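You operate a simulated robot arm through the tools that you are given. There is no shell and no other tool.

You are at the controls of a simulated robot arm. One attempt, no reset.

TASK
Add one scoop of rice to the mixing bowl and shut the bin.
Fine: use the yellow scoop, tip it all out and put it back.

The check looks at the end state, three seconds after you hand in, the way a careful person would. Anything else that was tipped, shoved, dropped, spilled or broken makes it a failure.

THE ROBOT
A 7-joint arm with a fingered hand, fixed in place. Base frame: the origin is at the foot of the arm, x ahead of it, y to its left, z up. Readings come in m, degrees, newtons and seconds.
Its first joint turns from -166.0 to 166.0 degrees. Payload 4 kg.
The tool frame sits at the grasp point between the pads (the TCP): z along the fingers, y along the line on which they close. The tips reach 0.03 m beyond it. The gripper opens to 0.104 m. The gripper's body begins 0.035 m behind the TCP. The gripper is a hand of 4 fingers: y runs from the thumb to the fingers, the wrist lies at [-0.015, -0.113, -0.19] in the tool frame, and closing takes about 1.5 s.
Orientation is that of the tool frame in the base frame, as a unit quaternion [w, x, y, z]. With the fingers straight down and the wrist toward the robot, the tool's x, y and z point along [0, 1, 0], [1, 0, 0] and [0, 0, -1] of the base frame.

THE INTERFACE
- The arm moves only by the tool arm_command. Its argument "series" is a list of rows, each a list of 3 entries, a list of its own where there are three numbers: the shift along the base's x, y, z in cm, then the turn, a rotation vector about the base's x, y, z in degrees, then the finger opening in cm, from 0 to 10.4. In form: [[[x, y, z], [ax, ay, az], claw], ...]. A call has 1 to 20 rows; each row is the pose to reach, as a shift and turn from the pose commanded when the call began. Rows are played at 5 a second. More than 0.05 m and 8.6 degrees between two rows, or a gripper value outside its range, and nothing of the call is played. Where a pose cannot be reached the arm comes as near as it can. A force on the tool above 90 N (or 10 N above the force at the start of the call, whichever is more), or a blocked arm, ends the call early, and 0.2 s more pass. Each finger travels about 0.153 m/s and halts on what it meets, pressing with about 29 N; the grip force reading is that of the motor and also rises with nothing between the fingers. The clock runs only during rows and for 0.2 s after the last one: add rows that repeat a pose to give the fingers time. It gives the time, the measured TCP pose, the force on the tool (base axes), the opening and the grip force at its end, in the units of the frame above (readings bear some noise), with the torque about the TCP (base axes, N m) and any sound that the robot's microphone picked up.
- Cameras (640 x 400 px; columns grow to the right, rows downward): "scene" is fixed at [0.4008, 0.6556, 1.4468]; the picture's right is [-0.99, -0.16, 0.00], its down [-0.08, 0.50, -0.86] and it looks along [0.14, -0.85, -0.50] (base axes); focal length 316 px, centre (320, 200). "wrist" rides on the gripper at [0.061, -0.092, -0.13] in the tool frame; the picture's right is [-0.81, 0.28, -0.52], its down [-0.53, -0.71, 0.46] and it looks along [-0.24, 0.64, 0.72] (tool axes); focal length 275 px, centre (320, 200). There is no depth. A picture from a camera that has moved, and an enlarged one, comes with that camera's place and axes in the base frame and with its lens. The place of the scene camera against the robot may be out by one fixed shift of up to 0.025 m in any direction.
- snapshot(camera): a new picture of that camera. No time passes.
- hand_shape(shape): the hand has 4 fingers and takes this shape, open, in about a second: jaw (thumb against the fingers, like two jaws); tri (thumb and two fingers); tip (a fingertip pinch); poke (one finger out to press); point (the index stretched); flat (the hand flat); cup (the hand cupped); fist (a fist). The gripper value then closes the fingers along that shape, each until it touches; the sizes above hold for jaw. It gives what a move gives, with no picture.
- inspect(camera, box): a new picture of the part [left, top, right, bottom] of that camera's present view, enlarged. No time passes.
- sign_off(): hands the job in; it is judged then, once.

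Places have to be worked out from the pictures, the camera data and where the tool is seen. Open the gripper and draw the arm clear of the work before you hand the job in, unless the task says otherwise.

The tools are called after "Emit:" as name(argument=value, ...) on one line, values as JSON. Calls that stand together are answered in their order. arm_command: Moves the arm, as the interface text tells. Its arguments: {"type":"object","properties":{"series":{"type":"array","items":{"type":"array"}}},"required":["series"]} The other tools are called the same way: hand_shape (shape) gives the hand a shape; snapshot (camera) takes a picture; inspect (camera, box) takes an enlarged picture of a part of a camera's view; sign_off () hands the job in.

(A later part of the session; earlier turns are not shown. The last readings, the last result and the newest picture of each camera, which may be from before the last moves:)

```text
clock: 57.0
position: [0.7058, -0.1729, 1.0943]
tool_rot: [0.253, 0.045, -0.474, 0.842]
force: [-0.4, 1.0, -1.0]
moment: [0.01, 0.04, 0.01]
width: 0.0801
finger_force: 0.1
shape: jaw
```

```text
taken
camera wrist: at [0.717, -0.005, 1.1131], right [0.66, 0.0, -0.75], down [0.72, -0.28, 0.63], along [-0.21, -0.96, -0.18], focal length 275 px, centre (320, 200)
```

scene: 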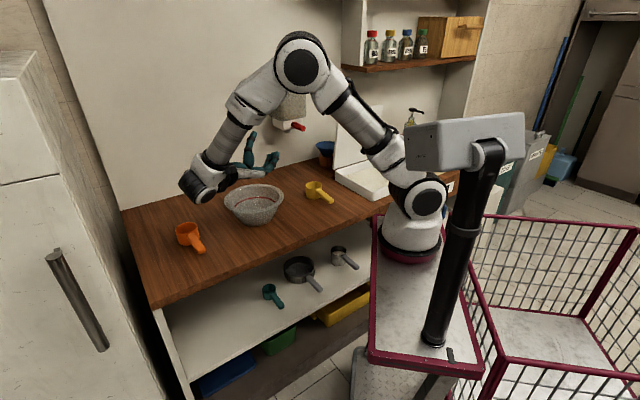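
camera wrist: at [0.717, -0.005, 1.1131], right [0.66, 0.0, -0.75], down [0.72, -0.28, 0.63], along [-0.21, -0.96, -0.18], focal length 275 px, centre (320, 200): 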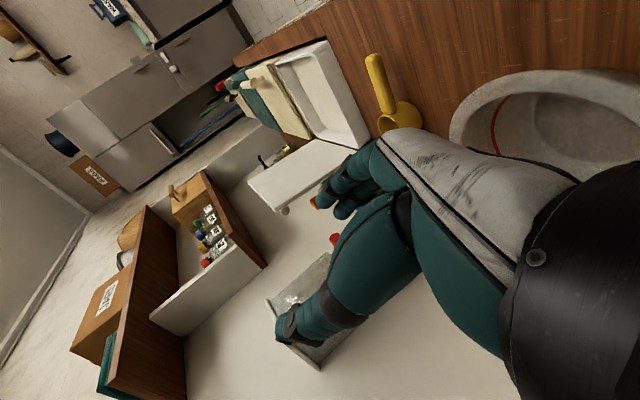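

The mirrored pour reaches the full roll over the bowl. I'll test lowering it to a real pour height.

Emit:
arm_command(series=[[[0.5, -0.5, -3], [0, 0, 0], 8], [[1.1, -1.1, -6], [0, 0, 0], 8], [[1.1, -1.1, -9], [0, 0, 0], 8], [[1.1, -1.1, -10.5], [0, 0, 0], 8], [[1.1, -1.1, -10.5], [0, 0, 0], 8]])

Emit:
snapshot(camera="scene")

Emit:
inspect(camera="scene", box=[160, 100, 320, 260])

```text
clock: 58.2
position: [0.7157, -0.1851, 0.9887]
tool_rot: [0.253, 0.044, -0.475, 0.842]
force: [-0.4, 0.5, -0.2]
moment: [0.01, 0.0, -0.01]
width: 0.0802
finger_force: 0.1
shape: jaw
```

```text
taken
```

scene: 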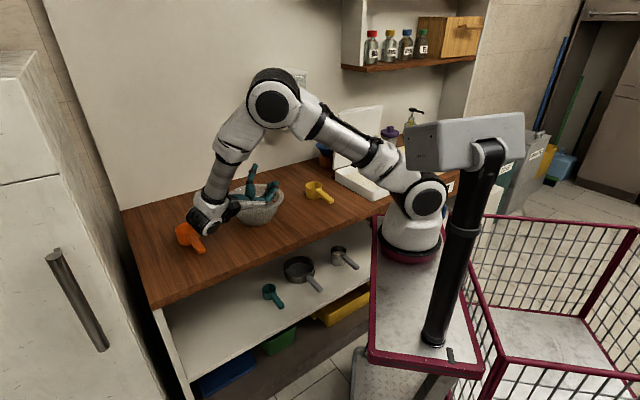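

```text
2.50 times, centred on (240, 180) of scene
camera zoom: at [0.4008, 0.6556, 1.4468], right [-0.99, -0.16, 0.0], down [-0.08, 0.5, -0.86], along [0.14, -0.85, -0.5], focal length 789 px, centre (520, 250)
```

zoom: 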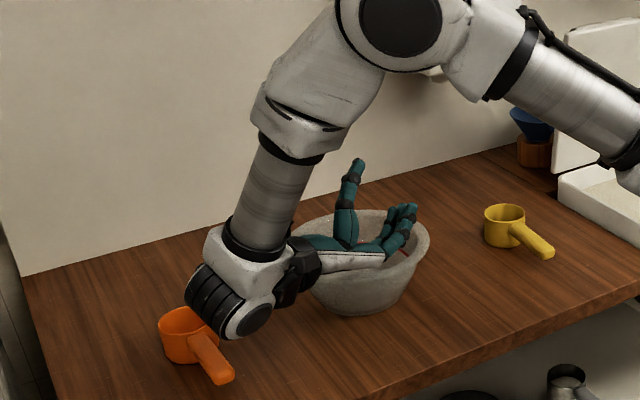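

Pour pose confirmed at TCP z 0.99. I'll reverse: rise, then unroll while returning to the scoop.

Emit:
arm_command(series=[[[0, 0, 3.5], [0, 0, 0], 8], [[0, 0, 7], [0, 0, 0], 8], [[0, 0, 10.5], [0, 0, 0], 8], [[0, 0, 10.5], [5.4, -6, 0], 8], [[0, 0, 10.5], [10.8, -12, 0], 8], [[0, 0, 10.5], [16.2, -18, 0], 8], [[-1, -1, 10.5], [21.6, -24, 0], 8], [[-2, -2, 10.5], [27, -30, 0], 8], [[-3, -3, 10.5], [32.4, -36, 0], 8], [[-4, -4, 10.5], [37.8, -42, 0], 8], [[-5, -5, 10.5], [43.2, -48, 0], 8], [[-5, -5, 10.5], [43.2, -48, 0], 8]])

Emit:
arm_command(series=[[[-1.8, -1.8, 0], [5.4, -6, 0], 8], [[-3.6, -3.6, 0], [10.8, -12, 0], 8], [[-5.4, -5.4, 0], [16.2, -18, 0], 8], [[-7.2, -7.2, 0], [21.6, -24, 0], 8], [[-9, -9, 0], [27, -30, 0], 8], [[-10.8, -10.8, 0], [32.4, -36, 0], 8], [[-12.6, -12.6, 0], [37.8, -42, 0], 8], [[-14.1, -14.1, 0], [43.2, -48, 0], 8], [[-14.1, -14.1, 0], [43.2, -48, 0], 8]])

Emit:
snapshot(camera="scene")

Emit:
snapshot(camera="wrist")

```text
clock: 60.8
position: [0.6657, -0.2353, 1.0933]
tool_rot: [-0.01, 0.207, 0.803, -0.559]
force: [0.4, 0.2, -0.8]
moment: [0.05, 0.0, -0.01]
width: 0.0804
finger_force: 0.0
shape: jaw
```

```text
clock: 62.8
position: [0.5249, -0.376, 1.0946]
tool_rot: [0.237, 0.394, 0.882, -0.104]
force: [-0.1, 0.5, 0.0]
moment: [-0.02, -0.01, -0.04]
width: 0.0804
finger_force: 0.1
shape: jaw
```

```text
taken
```

scene: 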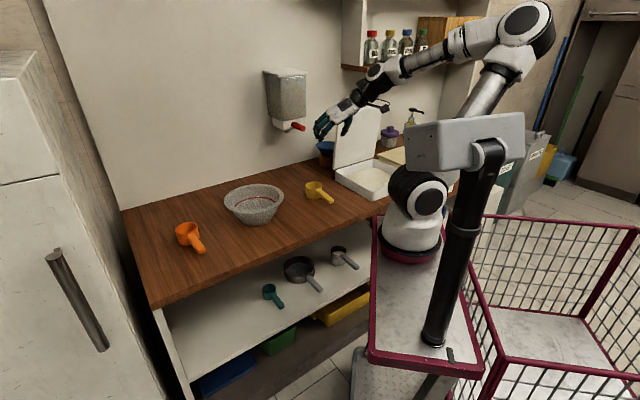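

```text
taken
camera wrist: at [0.3776, -0.3511, 1.1761], right [0.5, -0.15, 0.85], down [-0.07, -0.99, -0.13], along [0.86, 0.01, -0.5], focal length 275 px, centre (320, 200)
```

wrist: 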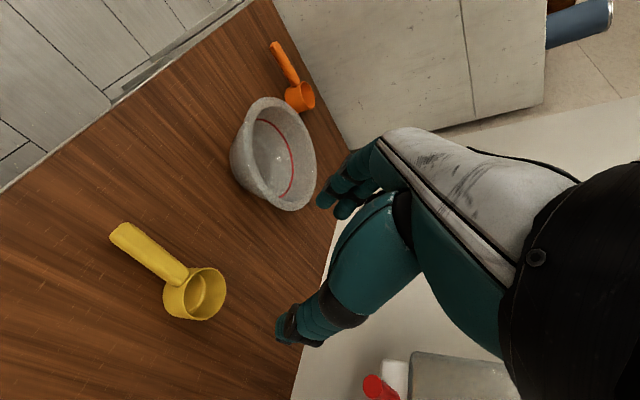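

Path is repeatable with clean posture. Let me zoom on the scoop from here to refine the handle's height and line before descending.

Emit:
inspect(camera="wrist", box=[90, 200, 250, 340])

```text
2.86 times, centred on (170, 270) of wrist
camera zoom: at [0.3776, -0.3511, 1.1761], right [0.5, -0.15, 0.85], down [-0.07, -0.99, -0.13], along [0.86, 0.01, -0.5], focal length 786 px, centre (749, 0)
```

zoom: 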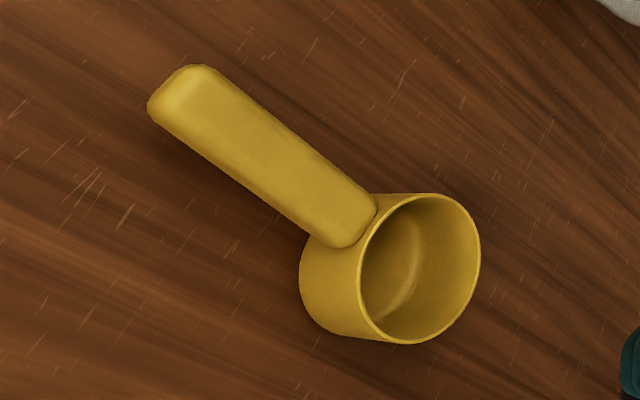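

Handle centre is about z 0.833, so I'll take the grasp at TCP z 0.85 with the handle in the distal pads. Descending to pre-grasp first.

Emit:
arm_command(series=[[[0, 0.6, -3.5], [0, 0, 0], 8], [[0, 1.2, -7], [0, 0, 0], 8], [[0, 1.8, -10.5], [0, 0, 0], 8], [[0, 2.4, -14], [0, 0, 0], 8], [[0, 2.4, -17.4], [0, 0, 0], 8], [[0, 2.4, -17.4], [0, 0, 0], 8]])

Emit:
snapshot(camera="wrist")

Emit:
snapshot(camera="scene")

Emit:
inspect(camera="scene", box=[280, 140, 380, 220])

```text
clock: 64.2
position: [0.5312, -0.3638, 0.9218]
tool_rot: [0.237, 0.392, 0.883, -0.104]
force: [0.5, -1.4, 0.1]
moment: [-0.03, 0.0, 0.0]
width: 0.0802
finger_force: 0.0
shape: jaw
out of reach, approached as far as the arm can: row 4, 5, 6
```

```text
taken
camera wrist: at [0.3835, -0.3392, 1.0045], right [0.5, -0.15, 0.85], down [-0.07, -0.99, -0.13], along [0.86, 0.01, -0.51], focal length 275 px, centre (320, 200)
```

wrist: 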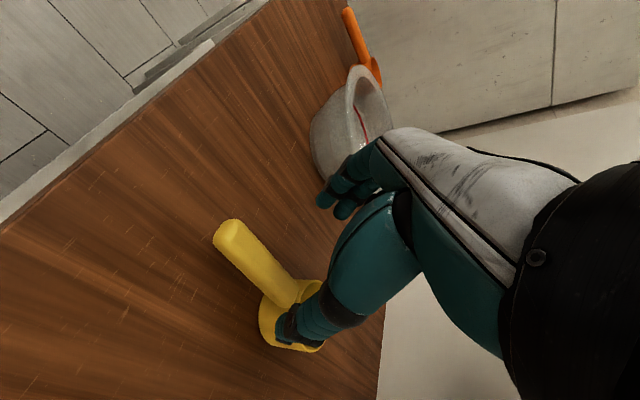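

```text
taken
```

scene: 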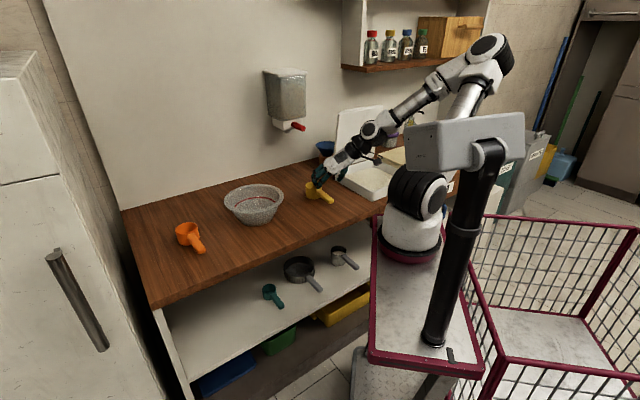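

```text
5.00 times, centred on (330, 180) of scene
camera zoom: at [0.4008, 0.6556, 1.4468], right [-0.99, -0.16, 0.0], down [-0.08, 0.5, -0.86], along [0.14, -0.85, -0.5], focal length 1578 px, centre (270, 300)
```

zoom: 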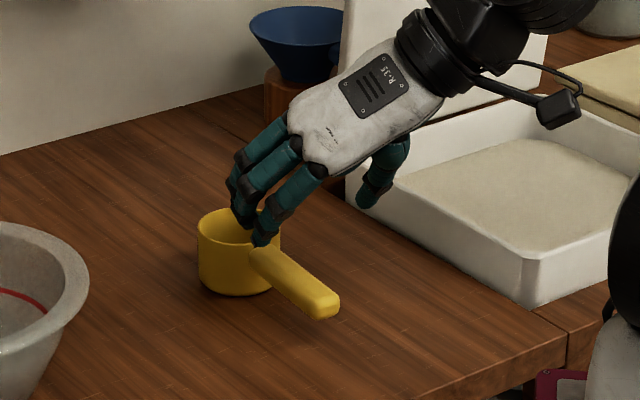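

Reach limit is near v 0.633 here, but the grasp itself lies further forward. Fingers straddle the handle line, so I'll descend along the finger axis slowly.

Emit:
arm_command(series=[[[0.4, -0.35, -1.8], [0, 0, 0], 8], [[0.85, -0.7, -3.6], [0, 0, 0], 8], [[1.3, -1.05, -5.4], [0, 0, 0], 8], [[1.7, -1.4, -6.4], [0, 0, 0], 8], [[1.7, -1.4, -6.4], [0, 0, 0], 8]])

Emit:
inspect(camera="wrist", box=[160, 160, 440, 400])

Emit:
inspect(camera="scene", box=[290, 150, 370, 220])

```text
clock: 65.4
position: [0.5491, -0.3781, 0.8579]
tool_rot: [0.236, 0.393, 0.883, -0.105]
force: [0.5, 0.0, -0.1]
moment: [0.01, 0.03, 0.04]
width: 0.0802
finger_force: 0.0
shape: jaw
```

```text
1.67 times, centred on (300, 280) of wrist
camera zoom: at [0.4012, -0.353, 0.9414], right [0.5, -0.15, 0.85], down [-0.07, -0.99, -0.13], along [0.86, 0.01, -0.5], focal length 459 px, centre (353, 67)
```

zoom: 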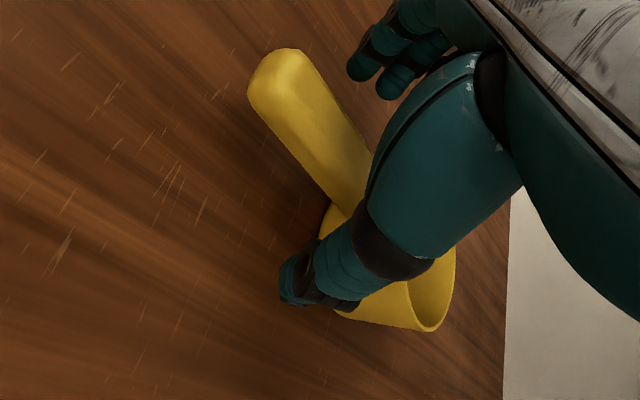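

```text
5.71 times, centred on (330, 185) of scene
camera zoom: at [0.4008, 0.6556, 1.4468], right [-0.99, -0.16, 0.0], down [-0.08, 0.5, -0.86], along [0.14, -0.85, -0.5], focal length 1803 px, centre (263, 286)
```

zoom: 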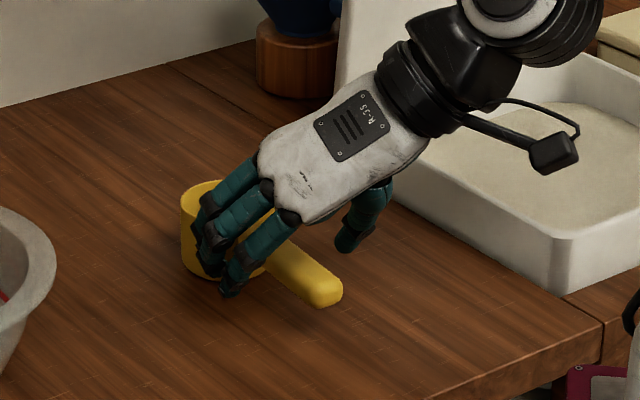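

Hand sits as computed: fingers left of the handle, thumb right, with no contact. I'll lower 0.8 cm more to seat the handle in the pads, then close gradually.

Emit:
arm_command(series=[[[-0.1, 0.1, -0.4], [0, 0, 0], 8], [[-0.1, 0.1, -0.8], [0, 0, 0], 8], [[-0.1, 0.1, -0.8], [0, 0, 0], 6.5], [[-0.1, 0.1, -0.8], [0, 0, 0], 5], [[-0.1, 0.1, -0.8], [0, 0, 0], 4], [[-0.1, 0.1, -0.8], [0, 0, 0], 3.5], [[-0.1, 0.1, -0.8], [0, 0, 0], 3.5]])

Emit:
inspect(camera="wrist", box=[160, 160, 440, 400])

Emit:
inspect(camera="scene", box=[290, 150, 370, 220])

```text
clock: 67.0
position: [0.5487, -0.3755, 0.8514]
tool_rot: [0.237, 0.393, 0.882, -0.104]
force: [-0.7, -0.1, 0.5]
moment: [-0.01, 0.03, 0.0]
width: 0.0354
finger_force: 0.1
shape: jaw
```

```text
1.67 times, centred on (300, 280) of wrist
camera zoom: at [0.3998, -0.3519, 0.9332], right [0.5, -0.15, 0.85], down [-0.07, -0.99, -0.13], along [0.86, 0.01, -0.5], focal length 459 px, centre (353, 67)
```

zoom: 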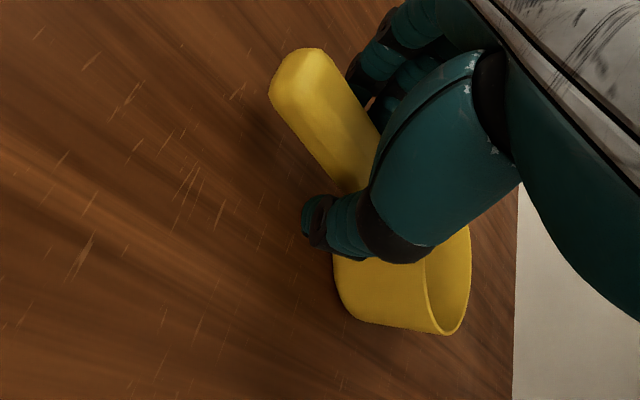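

```text
5.71 times, centred on (330, 185) of scene
camera zoom: at [0.4008, 0.6556, 1.4468], right [-0.99, -0.16, 0.0], down [-0.08, 0.5, -0.86], along [0.14, -0.85, -0.5], focal length 1803 px, centre (263, 286)
```

zoom: 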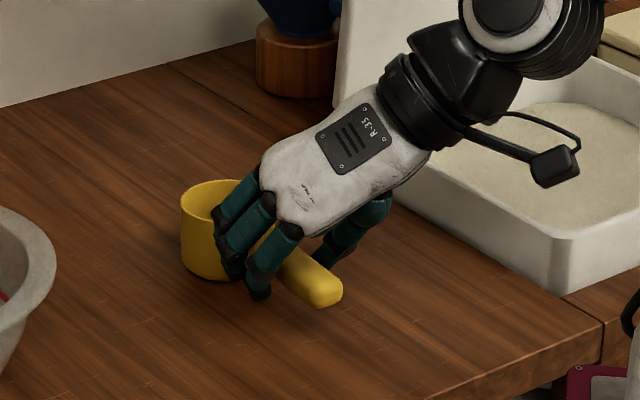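

The fingers bracket the handle. Closing fully now.

Emit:
arm_command(series=[[[0, 0, 0], [0, 0, 0], 2.8], [[0, 0, 0], [0, 0, 0], 2.2], [[0, 0, 0], [0, 0, 0], 1.6], [[0, 0, 0], [0, 0, 0], 1], [[0, 0, 0], [0, 0, 0], 0.5], [[0, 0, 0], [0, 0, 0], 0], [[0, 0, 0], [0, 0, 0], 0], [[0, 0, 0], [0, 0, 0], 0], [[0, 0, 0], [0, 0, 0], 0]])

Emit:
inspect(camera="wrist", box=[160, 160, 440, 400])

Emit:
inspect(camera="scene", box=[290, 150, 370, 220])

```text
clock: 69.0
position: [0.546, -0.3778, 0.8512]
tool_rot: [0.237, 0.393, 0.882, -0.105]
force: [0.3, 0.3, 0.5]
moment: [-0.02, -0.03, 0.03]
width: 0.0205
finger_force: 28.5
shape: jaw
```

```text
1.67 times, centred on (300, 280) of wrist
camera zoom: at [0.3998, -0.3519, 0.9332], right [0.5, -0.15, 0.85], down [-0.07, -0.99, -0.13], along [0.86, 0.01, -0.5], focal length 459 px, centre (353, 67)
```

zoom: 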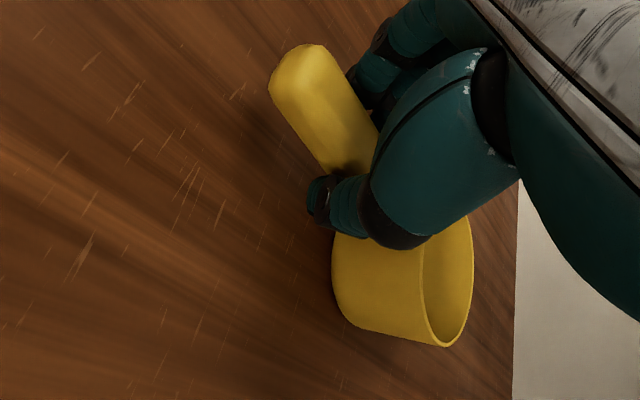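

```text
5.71 times, centred on (330, 185) of scene
camera zoom: at [0.4008, 0.6556, 1.4468], right [-0.99, -0.16, 0.0], down [-0.08, 0.5, -0.86], along [0.14, -0.85, -0.5], focal length 1803 px, centre (263, 286)
```

zoom: 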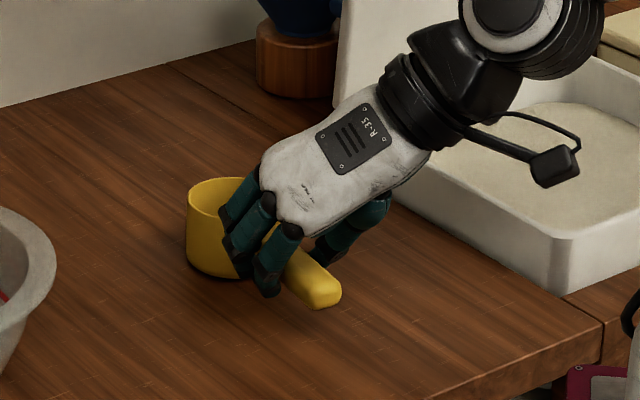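

Firm grip on the handle (28.5 N, 2.05 cm). Recording this pose for the return, then lifting straight up.

Emit:
arm_command(series=[[[0, 0, 1], [0, 0, 0], 0], [[0, 0, 2.5], [0, 0, 0], 0], [[0, 0, 4.5], [0, 0, 0], 0], [[0, 0, 7], [0, 0, 0], 0], [[0.7, -0.7, 10], [0, 0, 0], 0], [[1.4, -1.4, 13], [0, 0, 0], 0], [[1.4, -1.4, 16], [0, 0, 0], 0], [[1.4, -1.4, 16], [0, 0, 0], 0]])

Emit:
snapshot(camera="scene")

Emit:
inspect(camera="scene", box=[280, 90, 400, 180])

Emit:
snapshot(camera="wrist")

```text
clock: 70.8
position: [0.5599, -0.3915, 1.011]
tool_rot: [0.237, 0.393, 0.882, -0.104]
force: [-0.2, -0.2, -1.0]
moment: [0.02, 0.02, 0.02]
width: 0.0199
finger_force: 28.7
shape: jaw
```

```text
taken
```

scene: 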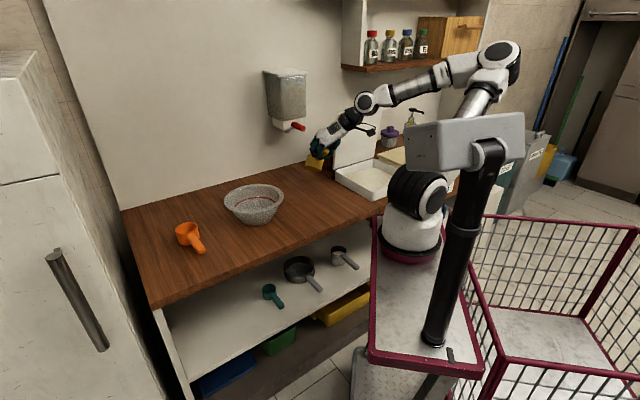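

```text
4.44 times, centred on (340, 135) of scene
camera zoom: at [0.4008, 0.6556, 1.4468], right [-0.99, -0.16, 0.0], down [-0.08, 0.5, -0.86], along [0.14, -0.85, -0.5], focal length 1403 px, centre (231, 489)
```

zoom: 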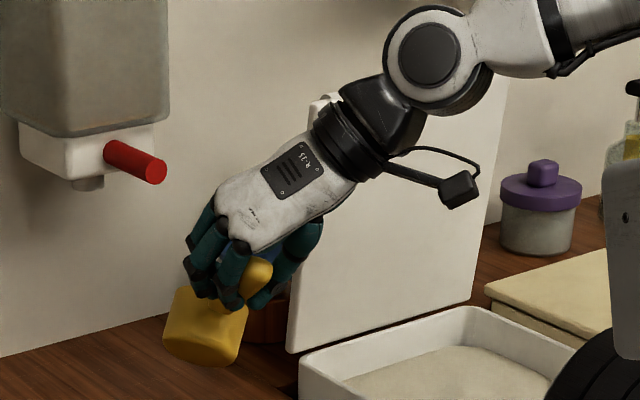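

```text
taken
camera wrist: at [0.4129, -0.367, 1.0936], right [0.5, -0.15, 0.85], down [-0.07, -0.99, -0.13], along [0.86, 0.01, -0.51], focal length 275 px, centre (320, 200)
```

wrist: 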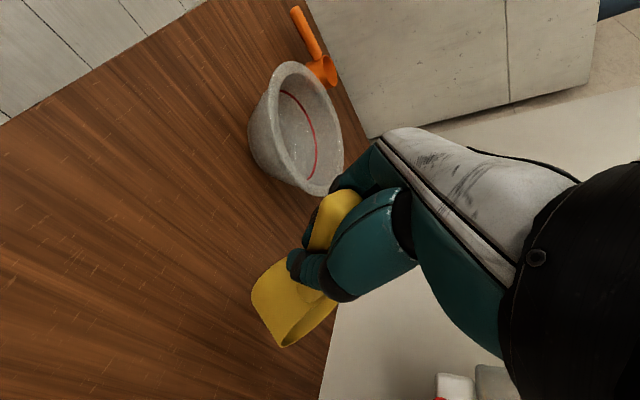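

The scoop has pivoted nose-down in the grip. I'll zoom in to see how it now sits and whether it's stable.

Emit:
inspect(camera="wrist", box=[220, 150, 420, 360])

Emit:
inspect(camera="scene", box=[300, 125, 360, 175])

```text
1.90 times, centred on (320, 255) of wrist
camera zoom: at [0.4129, -0.367, 1.0936], right [0.5, -0.15, 0.85], down [-0.07, -0.99, -0.13], along [0.86, 0.01, -0.51], focal length 524 px, centre (320, 95)
```

zoom: 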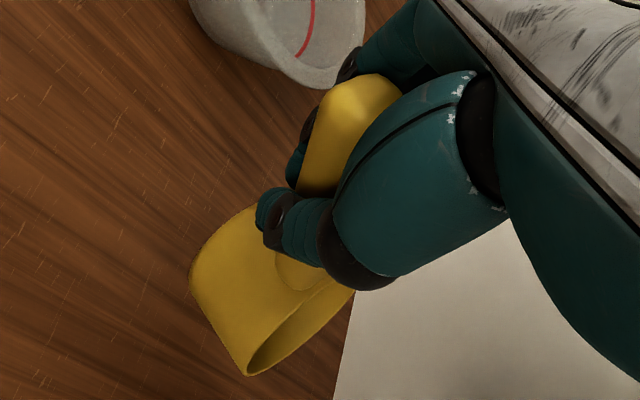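

```text
8.00 times, centred on (330, 150) of scene
camera zoom: at [0.4008, 0.6556, 1.4468], right [-0.99, -0.16, 0.0], down [-0.08, 0.5, -0.86], along [0.14, -0.85, -0.5], focal length 2525 px, centre (240, 600)
```

zoom: 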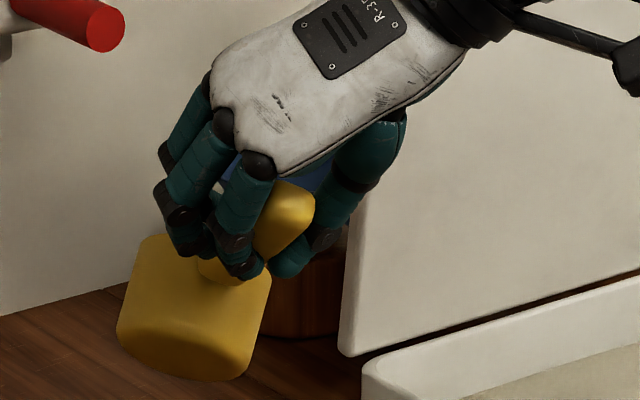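

The scoop drooped about 37° and settled with the handle nearly aligned with the fingers, its tail against the palm. It's still held, so I'll carry it level-height to above the bin, where any further slip is harmless, and pitch it nose-down for digging.

Emit:
arm_command(series=[[[-3, -2, 0], [2.1, 1.9, 0], 0], [[-6, -4, 0], [4.3, 3.9, 0], 0], [[-9, -6.1, 0], [6.4, 5.8, 0], 0], [[-12, -8.2, 0], [8.5, 7.7, 0], 0], [[-15, -10.3, 0], [10.7, 9.6, 0], 0], [[-18, -12.4, 0], [12.8, 11.5, 0], 0], [[-21, -14.4, 0], [15, 13.5, 0], 0], [[-24.3, -16.5, 0], [17.1, 15.4, 0], 0], [[-24.3, -16.5, 0], [17.1, 15.4, 0], 0]])

Emit:
snapshot(camera="scene")

Emit:
inspect(camera="scene", box=[320, 90, 440, 200])

Emit:
snapshot(camera="wrist")

```text
clock: 72.8
position: [0.3179, -0.5568, 1.0101]
tool_rot: [0.055, 0.407, 0.911, -0.024]
force: [0.0, 0.6, -0.6]
moment: [0.02, 0.0, 0.01]
width: 0.0197
finger_force: 29.1
shape: jaw
```

```text
taken
```

scene: 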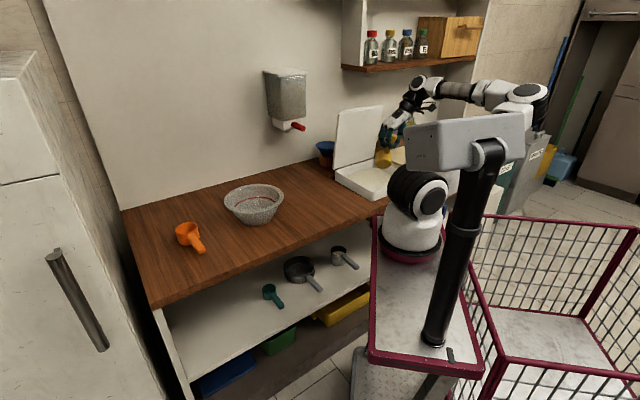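

```text
3.64 times, centred on (380, 145) of scene
camera zoom: at [0.4008, 0.6556, 1.4468], right [-0.99, -0.16, 0.0], down [-0.08, 0.5, -0.86], along [0.14, -0.85, -0.5], focal length 1148 px, centre (102, 400)
```

zoom: 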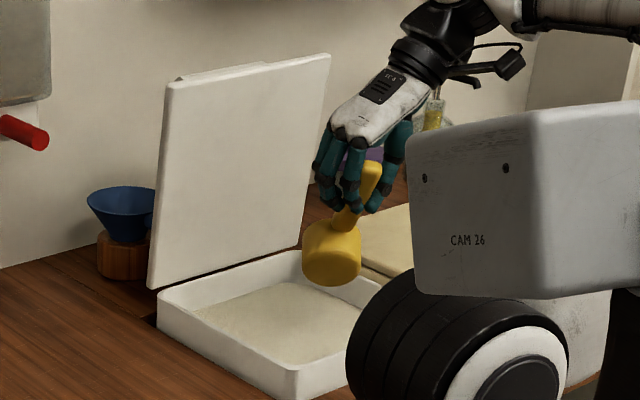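

```text
taken
camera wrist: at [0.1985, -0.5625, 1.1317], right [0.7, -0.37, 0.61], down [-0.14, -0.91, -0.39], along [0.7, 0.19, -0.69], focal length 275 px, centre (320, 200)
```

wrist: 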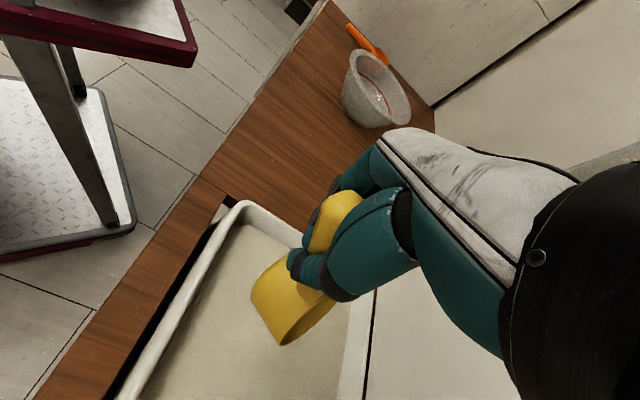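

The scoop holds its angle over the bin. I'll lower slowly into the rice and watch the force.

Emit:
arm_command(series=[[[0, 0, -2], [0, 0, 0], 0], [[0, 0, -4], [0, 0, 0], 0], [[0, 0, -5.5], [0, 0, 0], 0], [[0, 0, -7], [0, 0, 0], 0], [[0, 0, -8], [0, 0, 0], 0], [[0, 0, -9], [0, 0, 0], 0], [[0, 0, -10], [0, 0, 0], 0]])

Emit:
inspect(camera="scene", box=[340, 110, 440, 200])

Emit:
snapshot(camera="wrist")

```text
clock: 74.4
position: [0.3174, -0.5568, 0.9112]
tool_rot: [0.056, 0.406, 0.912, -0.025]
force: [0.3, 0.3, -0.3]
moment: [0.04, -0.01, 0.02]
width: 0.0198
finger_force: 29.0
shape: jaw
```

```text
4.44 times, centred on (390, 155) of scene
camera zoom: at [0.4008, 0.6556, 1.4468], right [-0.99, -0.16, 0.0], down [-0.08, 0.5, -0.86], along [0.14, -0.85, -0.5], focal length 1403 px, centre (9, 400)
```

zoom: 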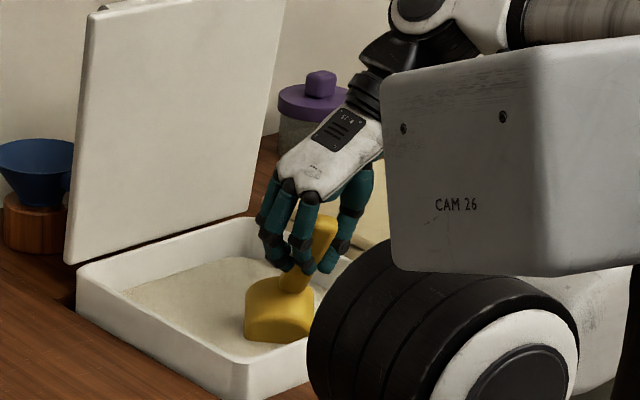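

```text
taken
camera wrist: at [0.1985, -0.562, 1.0327], right [0.7, -0.37, 0.61], down [-0.14, -0.91, -0.39], along [0.7, 0.19, -0.69], focal length 275 px, centre (320, 200)
```

wrist: 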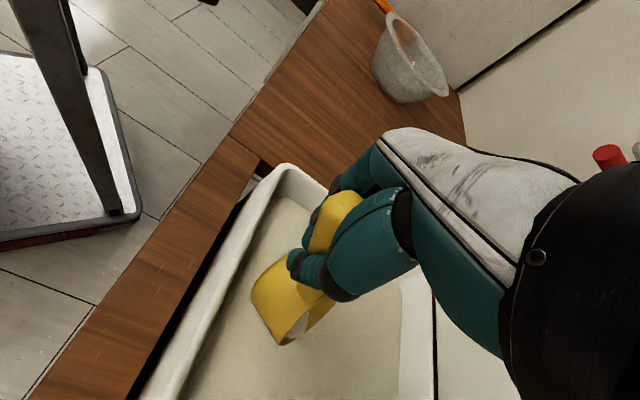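

Emit:
inspect(camera="wrist", box=[220, 220, 360, 370])

Emit:
inspect(camera="scene", box=[375, 160, 425, 200])

```text
2.67 times, centred on (290, 295) of wrist
camera zoom: at [0.1985, -0.562, 1.0327], right [0.7, -0.37, 0.61], down [-0.14, -0.91, -0.39], along [0.7, 0.19, -0.69], focal length 734 px, centre (400, -53)
```

zoom: 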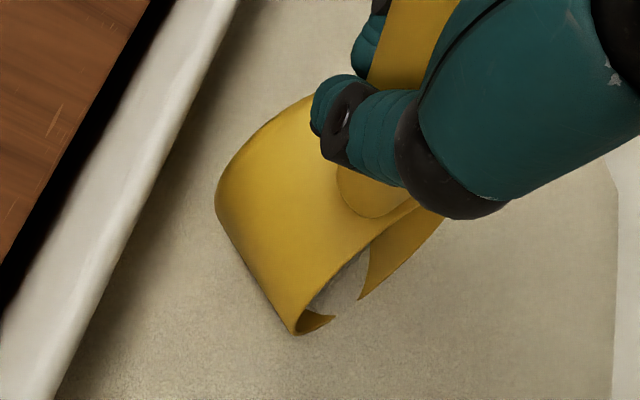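

```text
10.00 times, centred on (400, 180) of scene
camera zoom: at [0.4008, 0.6556, 1.4468], right [-0.99, -0.16, 0.0], down [-0.08, 0.5, -0.86], along [0.14, -0.85, -0.5], focal length 3156 px, centre (-480, 400)
```

zoom: 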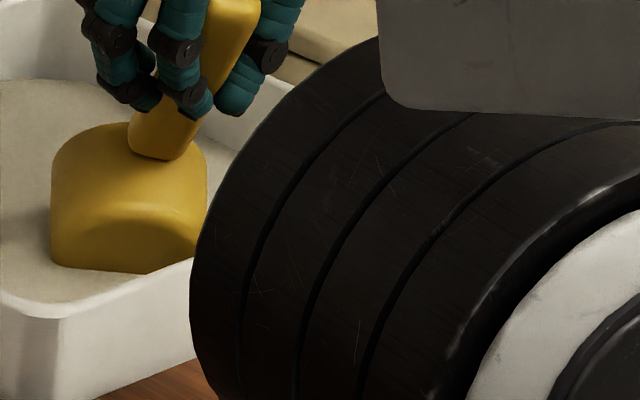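

The rice offers no resistance and fills the cup as it's submerged. However, with this drooped grip I can't level the cup inside the tub, so I'll lift out, see what's inside, and re-grip closer to the cup's balance point.

Emit:
arm_command(series=[[[0, 0, 2], [0, 0, 0], 0], [[0, 0, 4], [0, 0, 0], 0], [[0, 0, 6], [0, 0, 0], 0], [[0, 0, 8], [0, 0, 0], 0], [[0, 0, 10], [0, 0, 0], 0], [[0, 0, 10], [0, 0, 0], 0]])

Emit:
inspect(camera="wrist", box=[220, 200, 360, 370])

Emit:
inspect(camera="scene", box=[340, 110, 440, 200])

```text
clock: 75.8
position: [0.319, -0.5561, 1.0111]
tool_rot: [0.055, 0.407, 0.911, -0.023]
force: [0.6, -1.3, -0.3]
moment: [0.01, 0.03, -0.02]
width: 0.0196
finger_force: 29.4
shape: jaw
```

```text
2.35 times, centred on (290, 285) of wrist
camera zoom: at [0.199, -0.5621, 1.1326], right [0.7, -0.37, 0.61], down [-0.14, -0.91, -0.39], along [0.7, 0.19, -0.69], focal length 648 px, centre (391, 0)
```

zoom: 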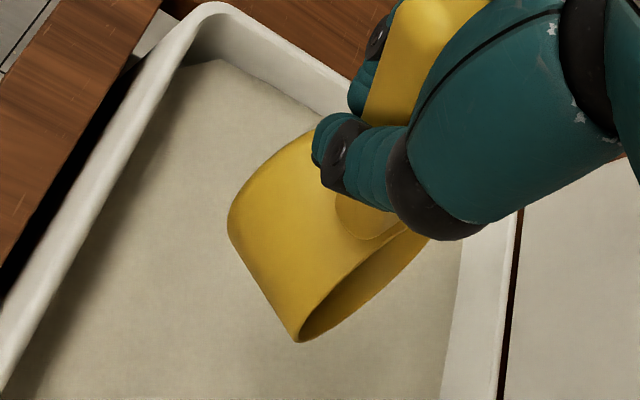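

```text
4.44 times, centred on (390, 155) of scene
camera zoom: at [0.4008, 0.6556, 1.4468], right [-0.99, -0.16, 0.0], down [-0.08, 0.5, -0.86], along [0.14, -0.85, -0.5], focal length 1403 px, centre (9, 400)
```

zoom: 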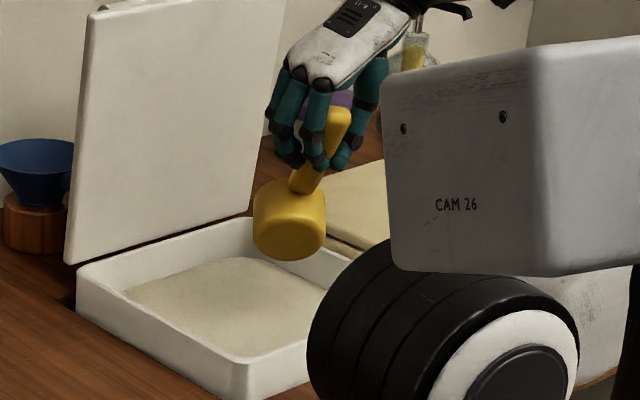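

No rice stayed in it at that tilt. I'll take it back to its original spot, where setting it down will rotate it flat again in the grip.

Emit:
arm_command(series=[[[3.3, 2.1, 0], [-2.1, -1.9, 0], 0], [[6.3, 4.1, 0], [-4.3, -3.9, 0], 0], [[9.3, 6.2, 0], [-6.4, -5.8, 0], 0], [[12.3, 8.3, 0], [-8.5, -7.7, 0], 0], [[15.3, 10.4, 0], [-10.7, -9.6, 0], 0], [[18.3, 12.5, 0], [-12.8, -11.5, 0], 0], [[21.3, 14.5, 0], [-15, -13.5, 0], 0], [[24.3, 16.5, 0], [-17.1, -15.4, 0], 0], [[24.1, 16.7, -3], [-17.1, -15.4, 0], 0], [[23.8, 17, -6], [-17.1, -15.4, 0], 0], [[23.5, 17.3, -9], [-17.1, -15.4, 0], 0], [[23.5, 17.3, -9], [-17.1, -15.4, 0], 0]])

Emit:
inspect(camera="scene", box=[280, 120, 380, 220])

Emit:
inspect(camera="wrist", box=[160, 120, 440, 400])

```text
clock: 78.4
position: [0.5522, -0.383, 0.9205]
tool_rot: [0.237, 0.393, 0.882, -0.104]
force: [0.1, 0.0, -0.4]
moment: [0.01, 0.01, -0.03]
width: 0.0193
finger_force: 28.4
shape: jaw
```

```text
4.00 times, centred on (330, 170) of scene
camera zoom: at [0.4008, 0.6556, 1.4468], right [-0.99, -0.16, 0.0], down [-0.08, 0.5, -0.86], along [0.14, -0.85, -0.5], focal length 1262 px, centre (280, 320)
```

zoom: 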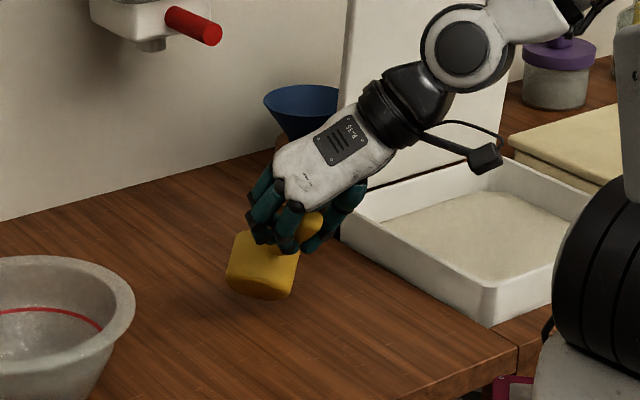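

```text
1.43 times, centred on (300, 260) of wrist
camera zoom: at [0.405, -0.3575, 1.0032], right [0.5, -0.15, 0.85], down [-0.07, -0.99, -0.13], along [0.86, 0.01, -0.51], focal length 393 px, centre (349, 114)
```

zoom: 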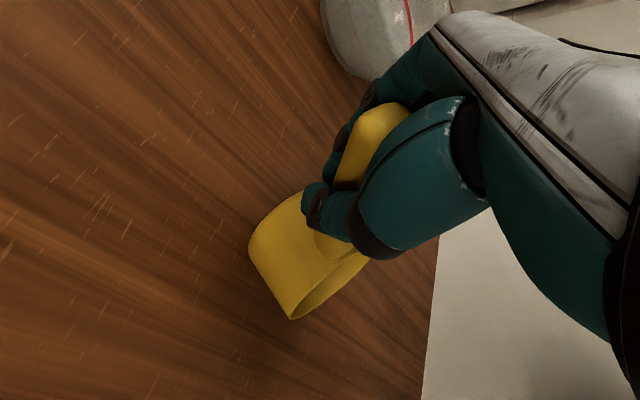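

About to touch down. Lowering in small steps while watching the force.

Emit:
arm_command(series=[[[-0.1, 0.1, -1.2], [0, 0, 0], 0], [[-0.2, 0.2, -2.2], [0, 0, 0], 0], [[-0.25, 0.25, -3], [0, 0, 0], 0], [[-0.3, 0.3, -3.8], [0, 0, 0], 0], [[-0.3, 0.3, -3.8], [0, 0, 0], 0]])

Emit:
inspect(camera="scene", box=[280, 120, 380, 220])

```text
clock: 79.6
position: [0.5498, -0.3797, 0.883]
tool_rot: [0.237, 0.392, 0.883, -0.105]
force: [-0.2, 0.4, 2.5]
moment: [-0.18, -0.06, -0.07]
width: 0.0184
finger_force: 28.0
shape: jaw
```

```text
4.00 times, centred on (330, 170) of scene
camera zoom: at [0.4008, 0.6556, 1.4468], right [-0.99, -0.16, 0.0], down [-0.08, 0.5, -0.86], along [0.14, -0.85, -0.5], focal length 1262 px, centre (280, 320)
```

zoom: 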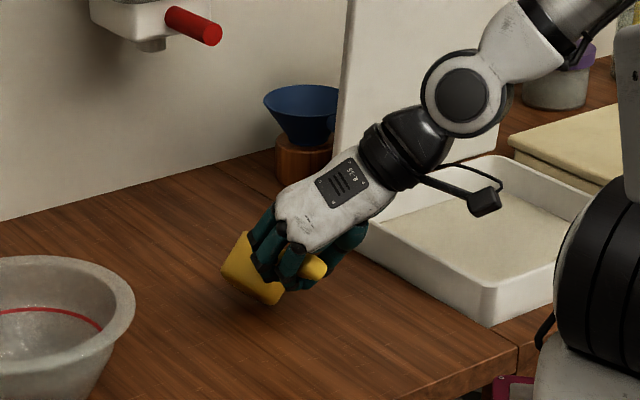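

Touching with 2.5 N, and the scoop is rotating back in the grip as expected. Continue lowering.

Emit:
arm_command(series=[[[-0.05, 0.05, -0.7], [0, 0, 0], 0], [[-0.1, 0.1, -1.4], [0, 0, 0], 0], [[-0.15, 0.15, -2.1], [0, 0, 0], 0], [[-0.2, 0.2, -2.6], [0, 0, 0], 0], [[-0.2, 0.2, -2.6], [0, 0, 0], 0]])

Emit:
inspect(camera="scene", box=[280, 140, 360, 220])

Emit:
inspect(camera="wrist", box=[160, 120, 440, 400])

```text
clock: 80.8
position: [0.5474, -0.3784, 0.8572]
tool_rot: [0.236, 0.394, 0.882, -0.105]
force: [-1.3, -0.5, -0.2]
moment: [0.02, 0.06, -0.03]
width: 0.0173
finger_force: 28.5
shape: jaw
```

```text
5.00 times, centred on (320, 180) of scene
camera zoom: at [0.4008, 0.6556, 1.4468], right [-0.99, -0.16, 0.0], down [-0.08, 0.5, -0.86], along [0.14, -0.85, -0.5], focal length 1578 px, centre (320, 300)
```

zoom: 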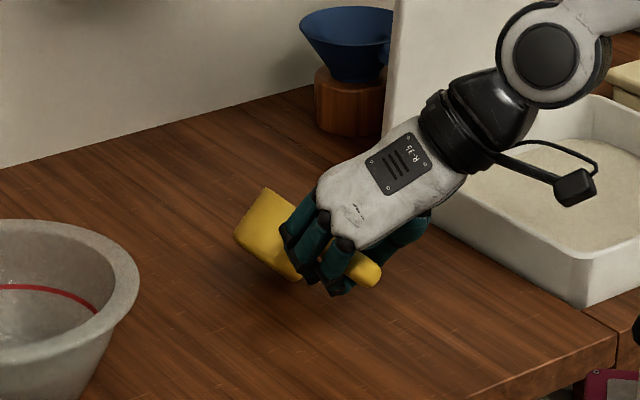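

```text
1.43 times, centred on (300, 260) of wrist
camera zoom: at [0.4006, -0.3531, 0.9386], right [0.5, -0.15, 0.85], down [-0.07, -0.99, -0.13], along [0.86, 0.01, -0.51], focal length 393 px, centre (349, 114)
```

zoom: 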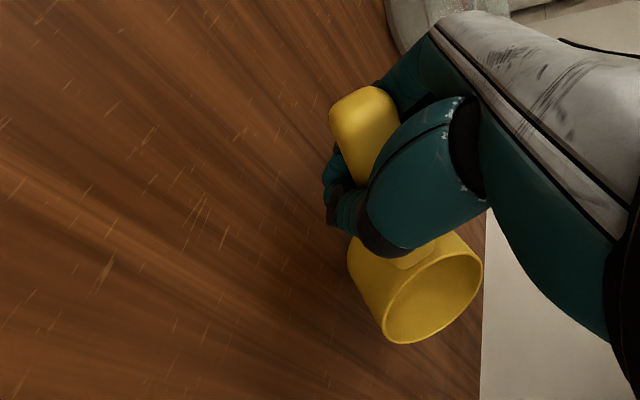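

The scoop also rolled about 30° to the right in the grip and now barely touches the table. I'll lower a little more so the table flattens it, then look.

Emit:
arm_command(series=[[[0, 0, -0.3], [0, 0, 0], 0], [[0, 0, -0.6], [0, 0, 0], 0], [[0, 0, -0.6], [0, 0, 0], 0]])

Emit:
inspect(camera="scene", box=[290, 160, 350, 210])

Emit:
inspect(camera="wrist", box=[200, 150, 400, 350])

```text
clock: 81.6
position: [0.5466, -0.3772, 0.8512]
tool_rot: [0.236, 0.394, 0.882, -0.104]
force: [-0.5, 0.2, 0.4]
moment: [0.02, 0.0, 0.04]
width: 0.0175
finger_force: 29.1
shape: jaw
```

```text
8.00 times, centred on (320, 185) of scene
camera zoom: at [0.4008, 0.6556, 1.4468], right [-0.99, -0.16, 0.0], down [-0.08, 0.5, -0.86], along [0.14, -0.85, -0.5], focal length 2525 px, centre (320, 320)
```

zoom: 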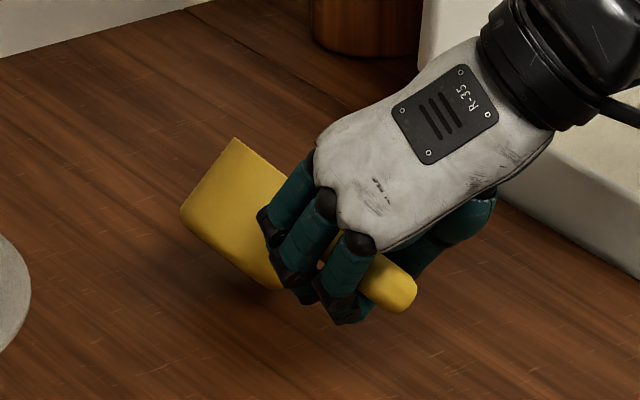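

```text
2.00 times, centred on (300, 250) of wrist
camera zoom: at [0.4007, -0.353, 0.9327], right [0.5, -0.15, 0.85], down [-0.07, -0.99, -0.13], along [0.86, 0.01, -0.5], focal length 551 px, centre (360, 100)
```

zoom: 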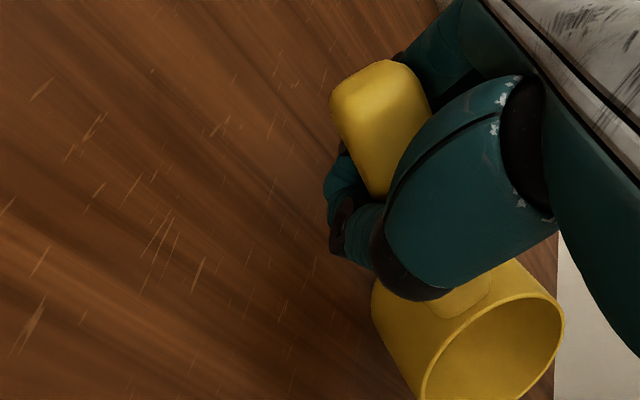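

The scoop is now level nose-wise but rolled about 46° right in the grip. I'll raise slightly and roll the hand left to bring the cup upright before setting it down.

Emit:
arm_command(series=[[[0, 0, 1], [-3.5, 3.9, 0], 0], [[0, 0, 2], [-7, 7.8, 0], 0], [[0, 0, 2.5], [-10.5, 11.7, 0], 0], [[0, 0, 3], [-14, 15.6, 0], 0], [[0, 0, 3], [-17.5, 19.5, 0], 0], [[0, 0, 3], [-21.4, 23.8, 0], 0], [[0, 0, 3], [-21.4, 23.8, 0], 0]])

Emit:
inspect(camera="scene", box=[290, 150, 370, 210])

Emit:
inspect(camera="wrist", box=[200, 150, 400, 350])

```text
clock: 83.2
position: [0.5491, -0.3797, 0.8816]
tool_rot: [0.132, 0.322, 0.879, -0.326]
force: [-0.3, 1.2, -1.0]
moment: [0.06, 0.0, 0.01]
width: 0.0173
finger_force: 28.9
shape: jaw
```

```text
6.67 times, centred on (330, 180) of scene
camera zoom: at [0.4008, 0.6556, 1.4468], right [-0.99, -0.16, 0.0], down [-0.08, 0.5, -0.86], along [0.14, -0.85, -0.5], focal length 2104 px, centre (253, 333)
```

zoom: 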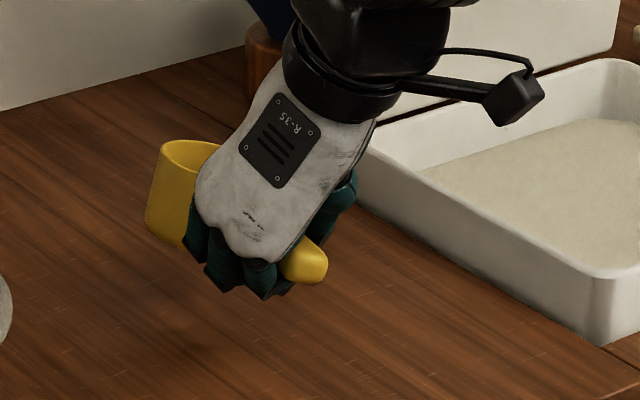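

```text
2.00 times, centred on (300, 250) of wrist
camera zoom: at [0.44, -0.3187, 0.9968], right [0.78, 0.11, 0.61], down [-0.05, -0.97, 0.24], along [0.62, -0.22, -0.75], focal length 551 px, centre (360, 100)
```

zoom: 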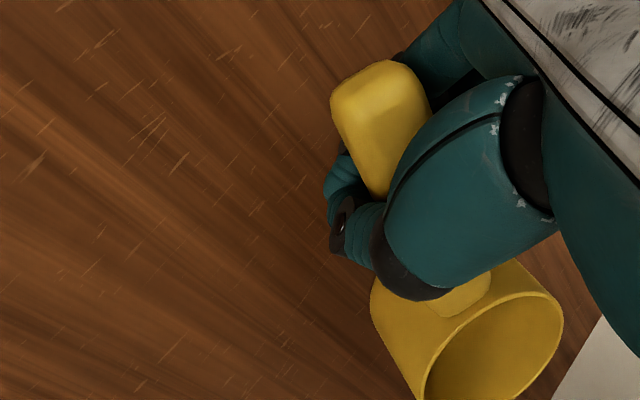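

With the hand rolled left about 32° the cup is nearly upright and hasn't drooped; the handle now sits deeper and firmer in the grip. I'll lift, add 8° more roll, and check that it stays level.

Emit:
arm_command(series=[[[0, 0, 2], [-2.7, 3, 0], 0], [[0, 0, 4], [-5.4, 6, 0], 0], [[0, 0, 7], [-5.4, 6, 0], 0], [[0, 0, 10], [-5.4, 6, 0], 0], [[0, 0, 12], [-5.4, 6, 0], 0], [[0, 0, 12], [-5.4, 6, 0], 0], [[0, 0, 12], [-5.4, 6, 0], 0]])

Emit:
inspect(camera="scene", box=[280, 110, 380, 190])

Emit:
snapshot(camera="wrist")

Emit:
snapshot(camera="scene")

```text
clock: 84.8
position: [0.5415, -0.372, 0.9009]
tool_rot: [0.094, 0.29, 0.864, -0.401]
force: [0.5, -0.1, -0.5]
moment: [0.02, 0.03, -0.01]
width: 0.0175
finger_force: 28.9
shape: jaw
out of reach, approached as far as the arm can: row 1, 2, 3, 4, 5, 6, 7
```

```text
5.00 times, centred on (330, 150) of scene
camera zoom: at [0.4008, 0.6556, 1.4468], right [-0.99, -0.16, 0.0], down [-0.08, 0.5, -0.86], along [0.14, -0.85, -0.5], focal length 1578 px, centre (270, 450)
```

zoom: 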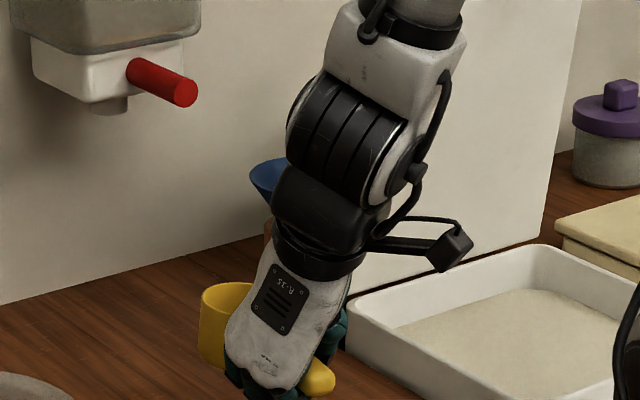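

```text
taken
camera wrist: at [0.4482, -0.2968, 1.0221], right [0.86, 0.18, 0.48], down [-0.01, -0.93, 0.37], along [0.52, -0.32, -0.79], focal length 275 px, centre (320, 200)
```

wrist: 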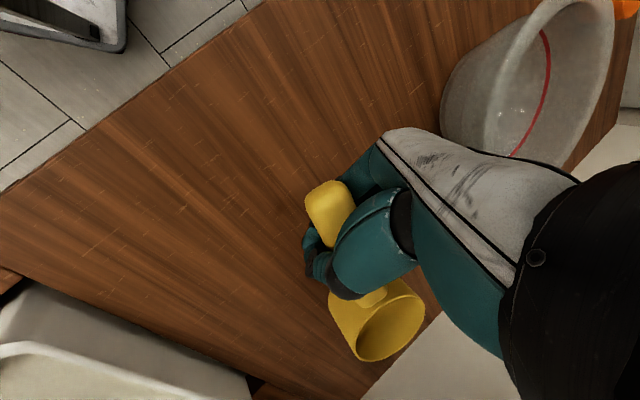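

```text
taken
```

scene: 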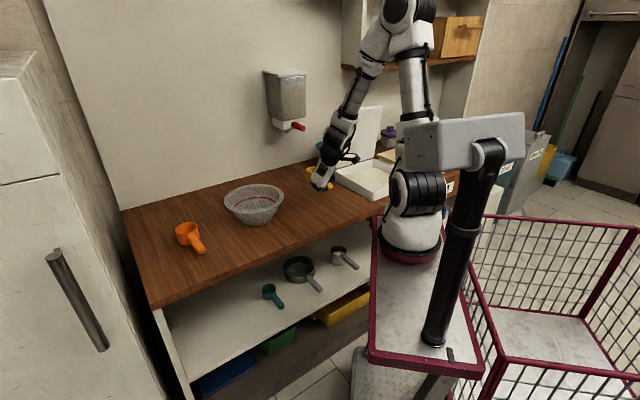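

Too close to the base for that pose, but the scoop holds upright. I'll move outward (+v) while rising.

Emit:
arm_command(series=[[[1, -1, 1], [0, 0, 0], 0], [[2, -2, 2.5], [0, 0, 0], 0], [[3, -3, 4.5], [0, 0, 0], 0], [[4, -4, 6.5], [0, 0, 0], 0], [[5, -5, 8.5], [0, 0, 0], 0], [[6, -6, 10], [0, 0, 0], 0], [[6, -6, 10], [0, 0, 0], 0]])

Emit:
inspect(camera="scene", box=[280, 90, 380, 190])

Emit:
snapshot(camera="wrist")

```text
clock: 86.4
position: [0.5572, -0.3911, 0.9012]
tool_rot: [0.103, 0.294, 0.86, -0.404]
force: [-0.3, 0.3, -0.8]
moment: [0.02, 0.05, 0.03]
width: 0.0177
finger_force: 29.0
shape: jaw
out of reach, approached as far as the arm can: row 1, 2, 3, 4, 5, 6, 7
```

```text
4.00 times, centred on (330, 140) of scene
camera zoom: at [0.4008, 0.6556, 1.4468], right [-0.99, -0.16, 0.0], down [-0.08, 0.5, -0.86], along [0.14, -0.85, -0.5], focal length 1262 px, centre (280, 440)
```

zoom: 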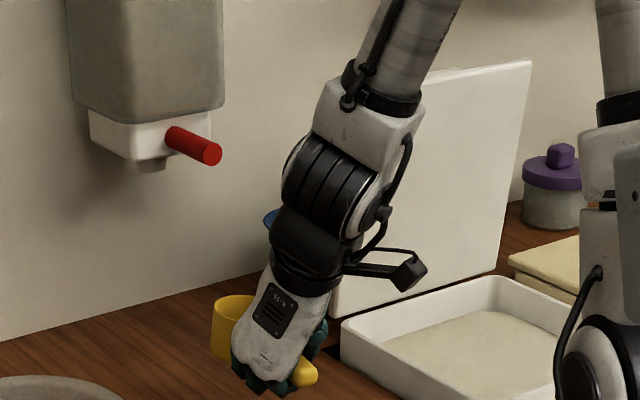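

```text
taken
camera wrist: at [0.4615, -0.3149, 1.0187], right [0.85, 0.19, 0.5], down [-0.02, -0.93, 0.38], along [0.53, -0.33, -0.78], focal length 275 px, centre (320, 200)
```

wrist: 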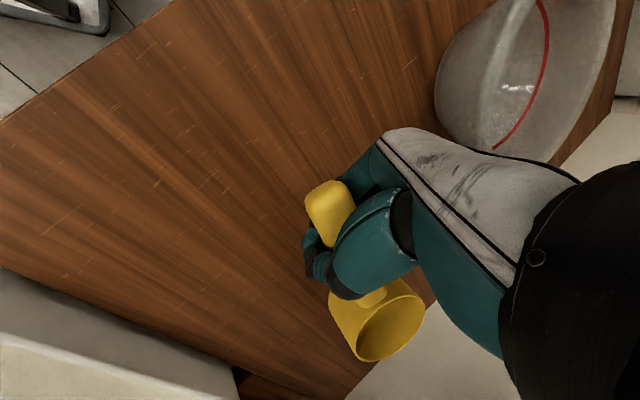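

It's probably stuck at the folded-elbow limit. I'll push purely outward at constant height first, then rise.

Emit:
arm_command(series=[[[1.5, -1.5, 0], [0, 0, 0], 0], [[3, -3, 0], [0, 0, 0], 0], [[4.5, -4.5, 0], [0, 0, 0], 0], [[6, -6, 0], [0, 0, 0], 0], [[6, -6, 0], [0, 0, 0], 0]])

Emit:
snapshot(camera="scene")

```text
clock: 87.6
position: [0.592, -0.429, 0.8622]
tool_rot: [0.103, 0.295, 0.86, -0.404]
force: [0.4, 0.1, -0.9]
moment: [0.01, 0.04, -0.01]
width: 0.0176
finger_force: 29.3
shape: jaw
out of reach, approached as far as the arm can: row 1, 2, 3, 4, 5
```

```text
taken
```

scene: 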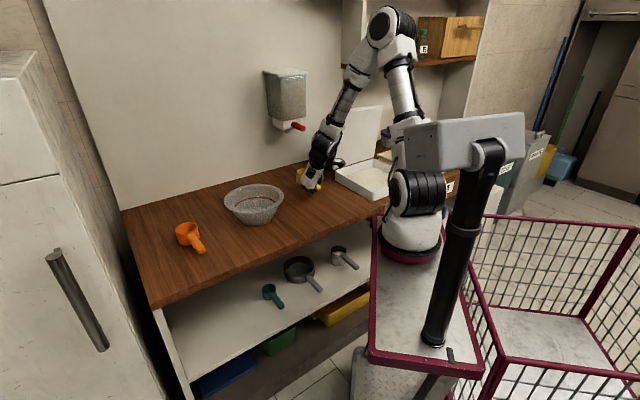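

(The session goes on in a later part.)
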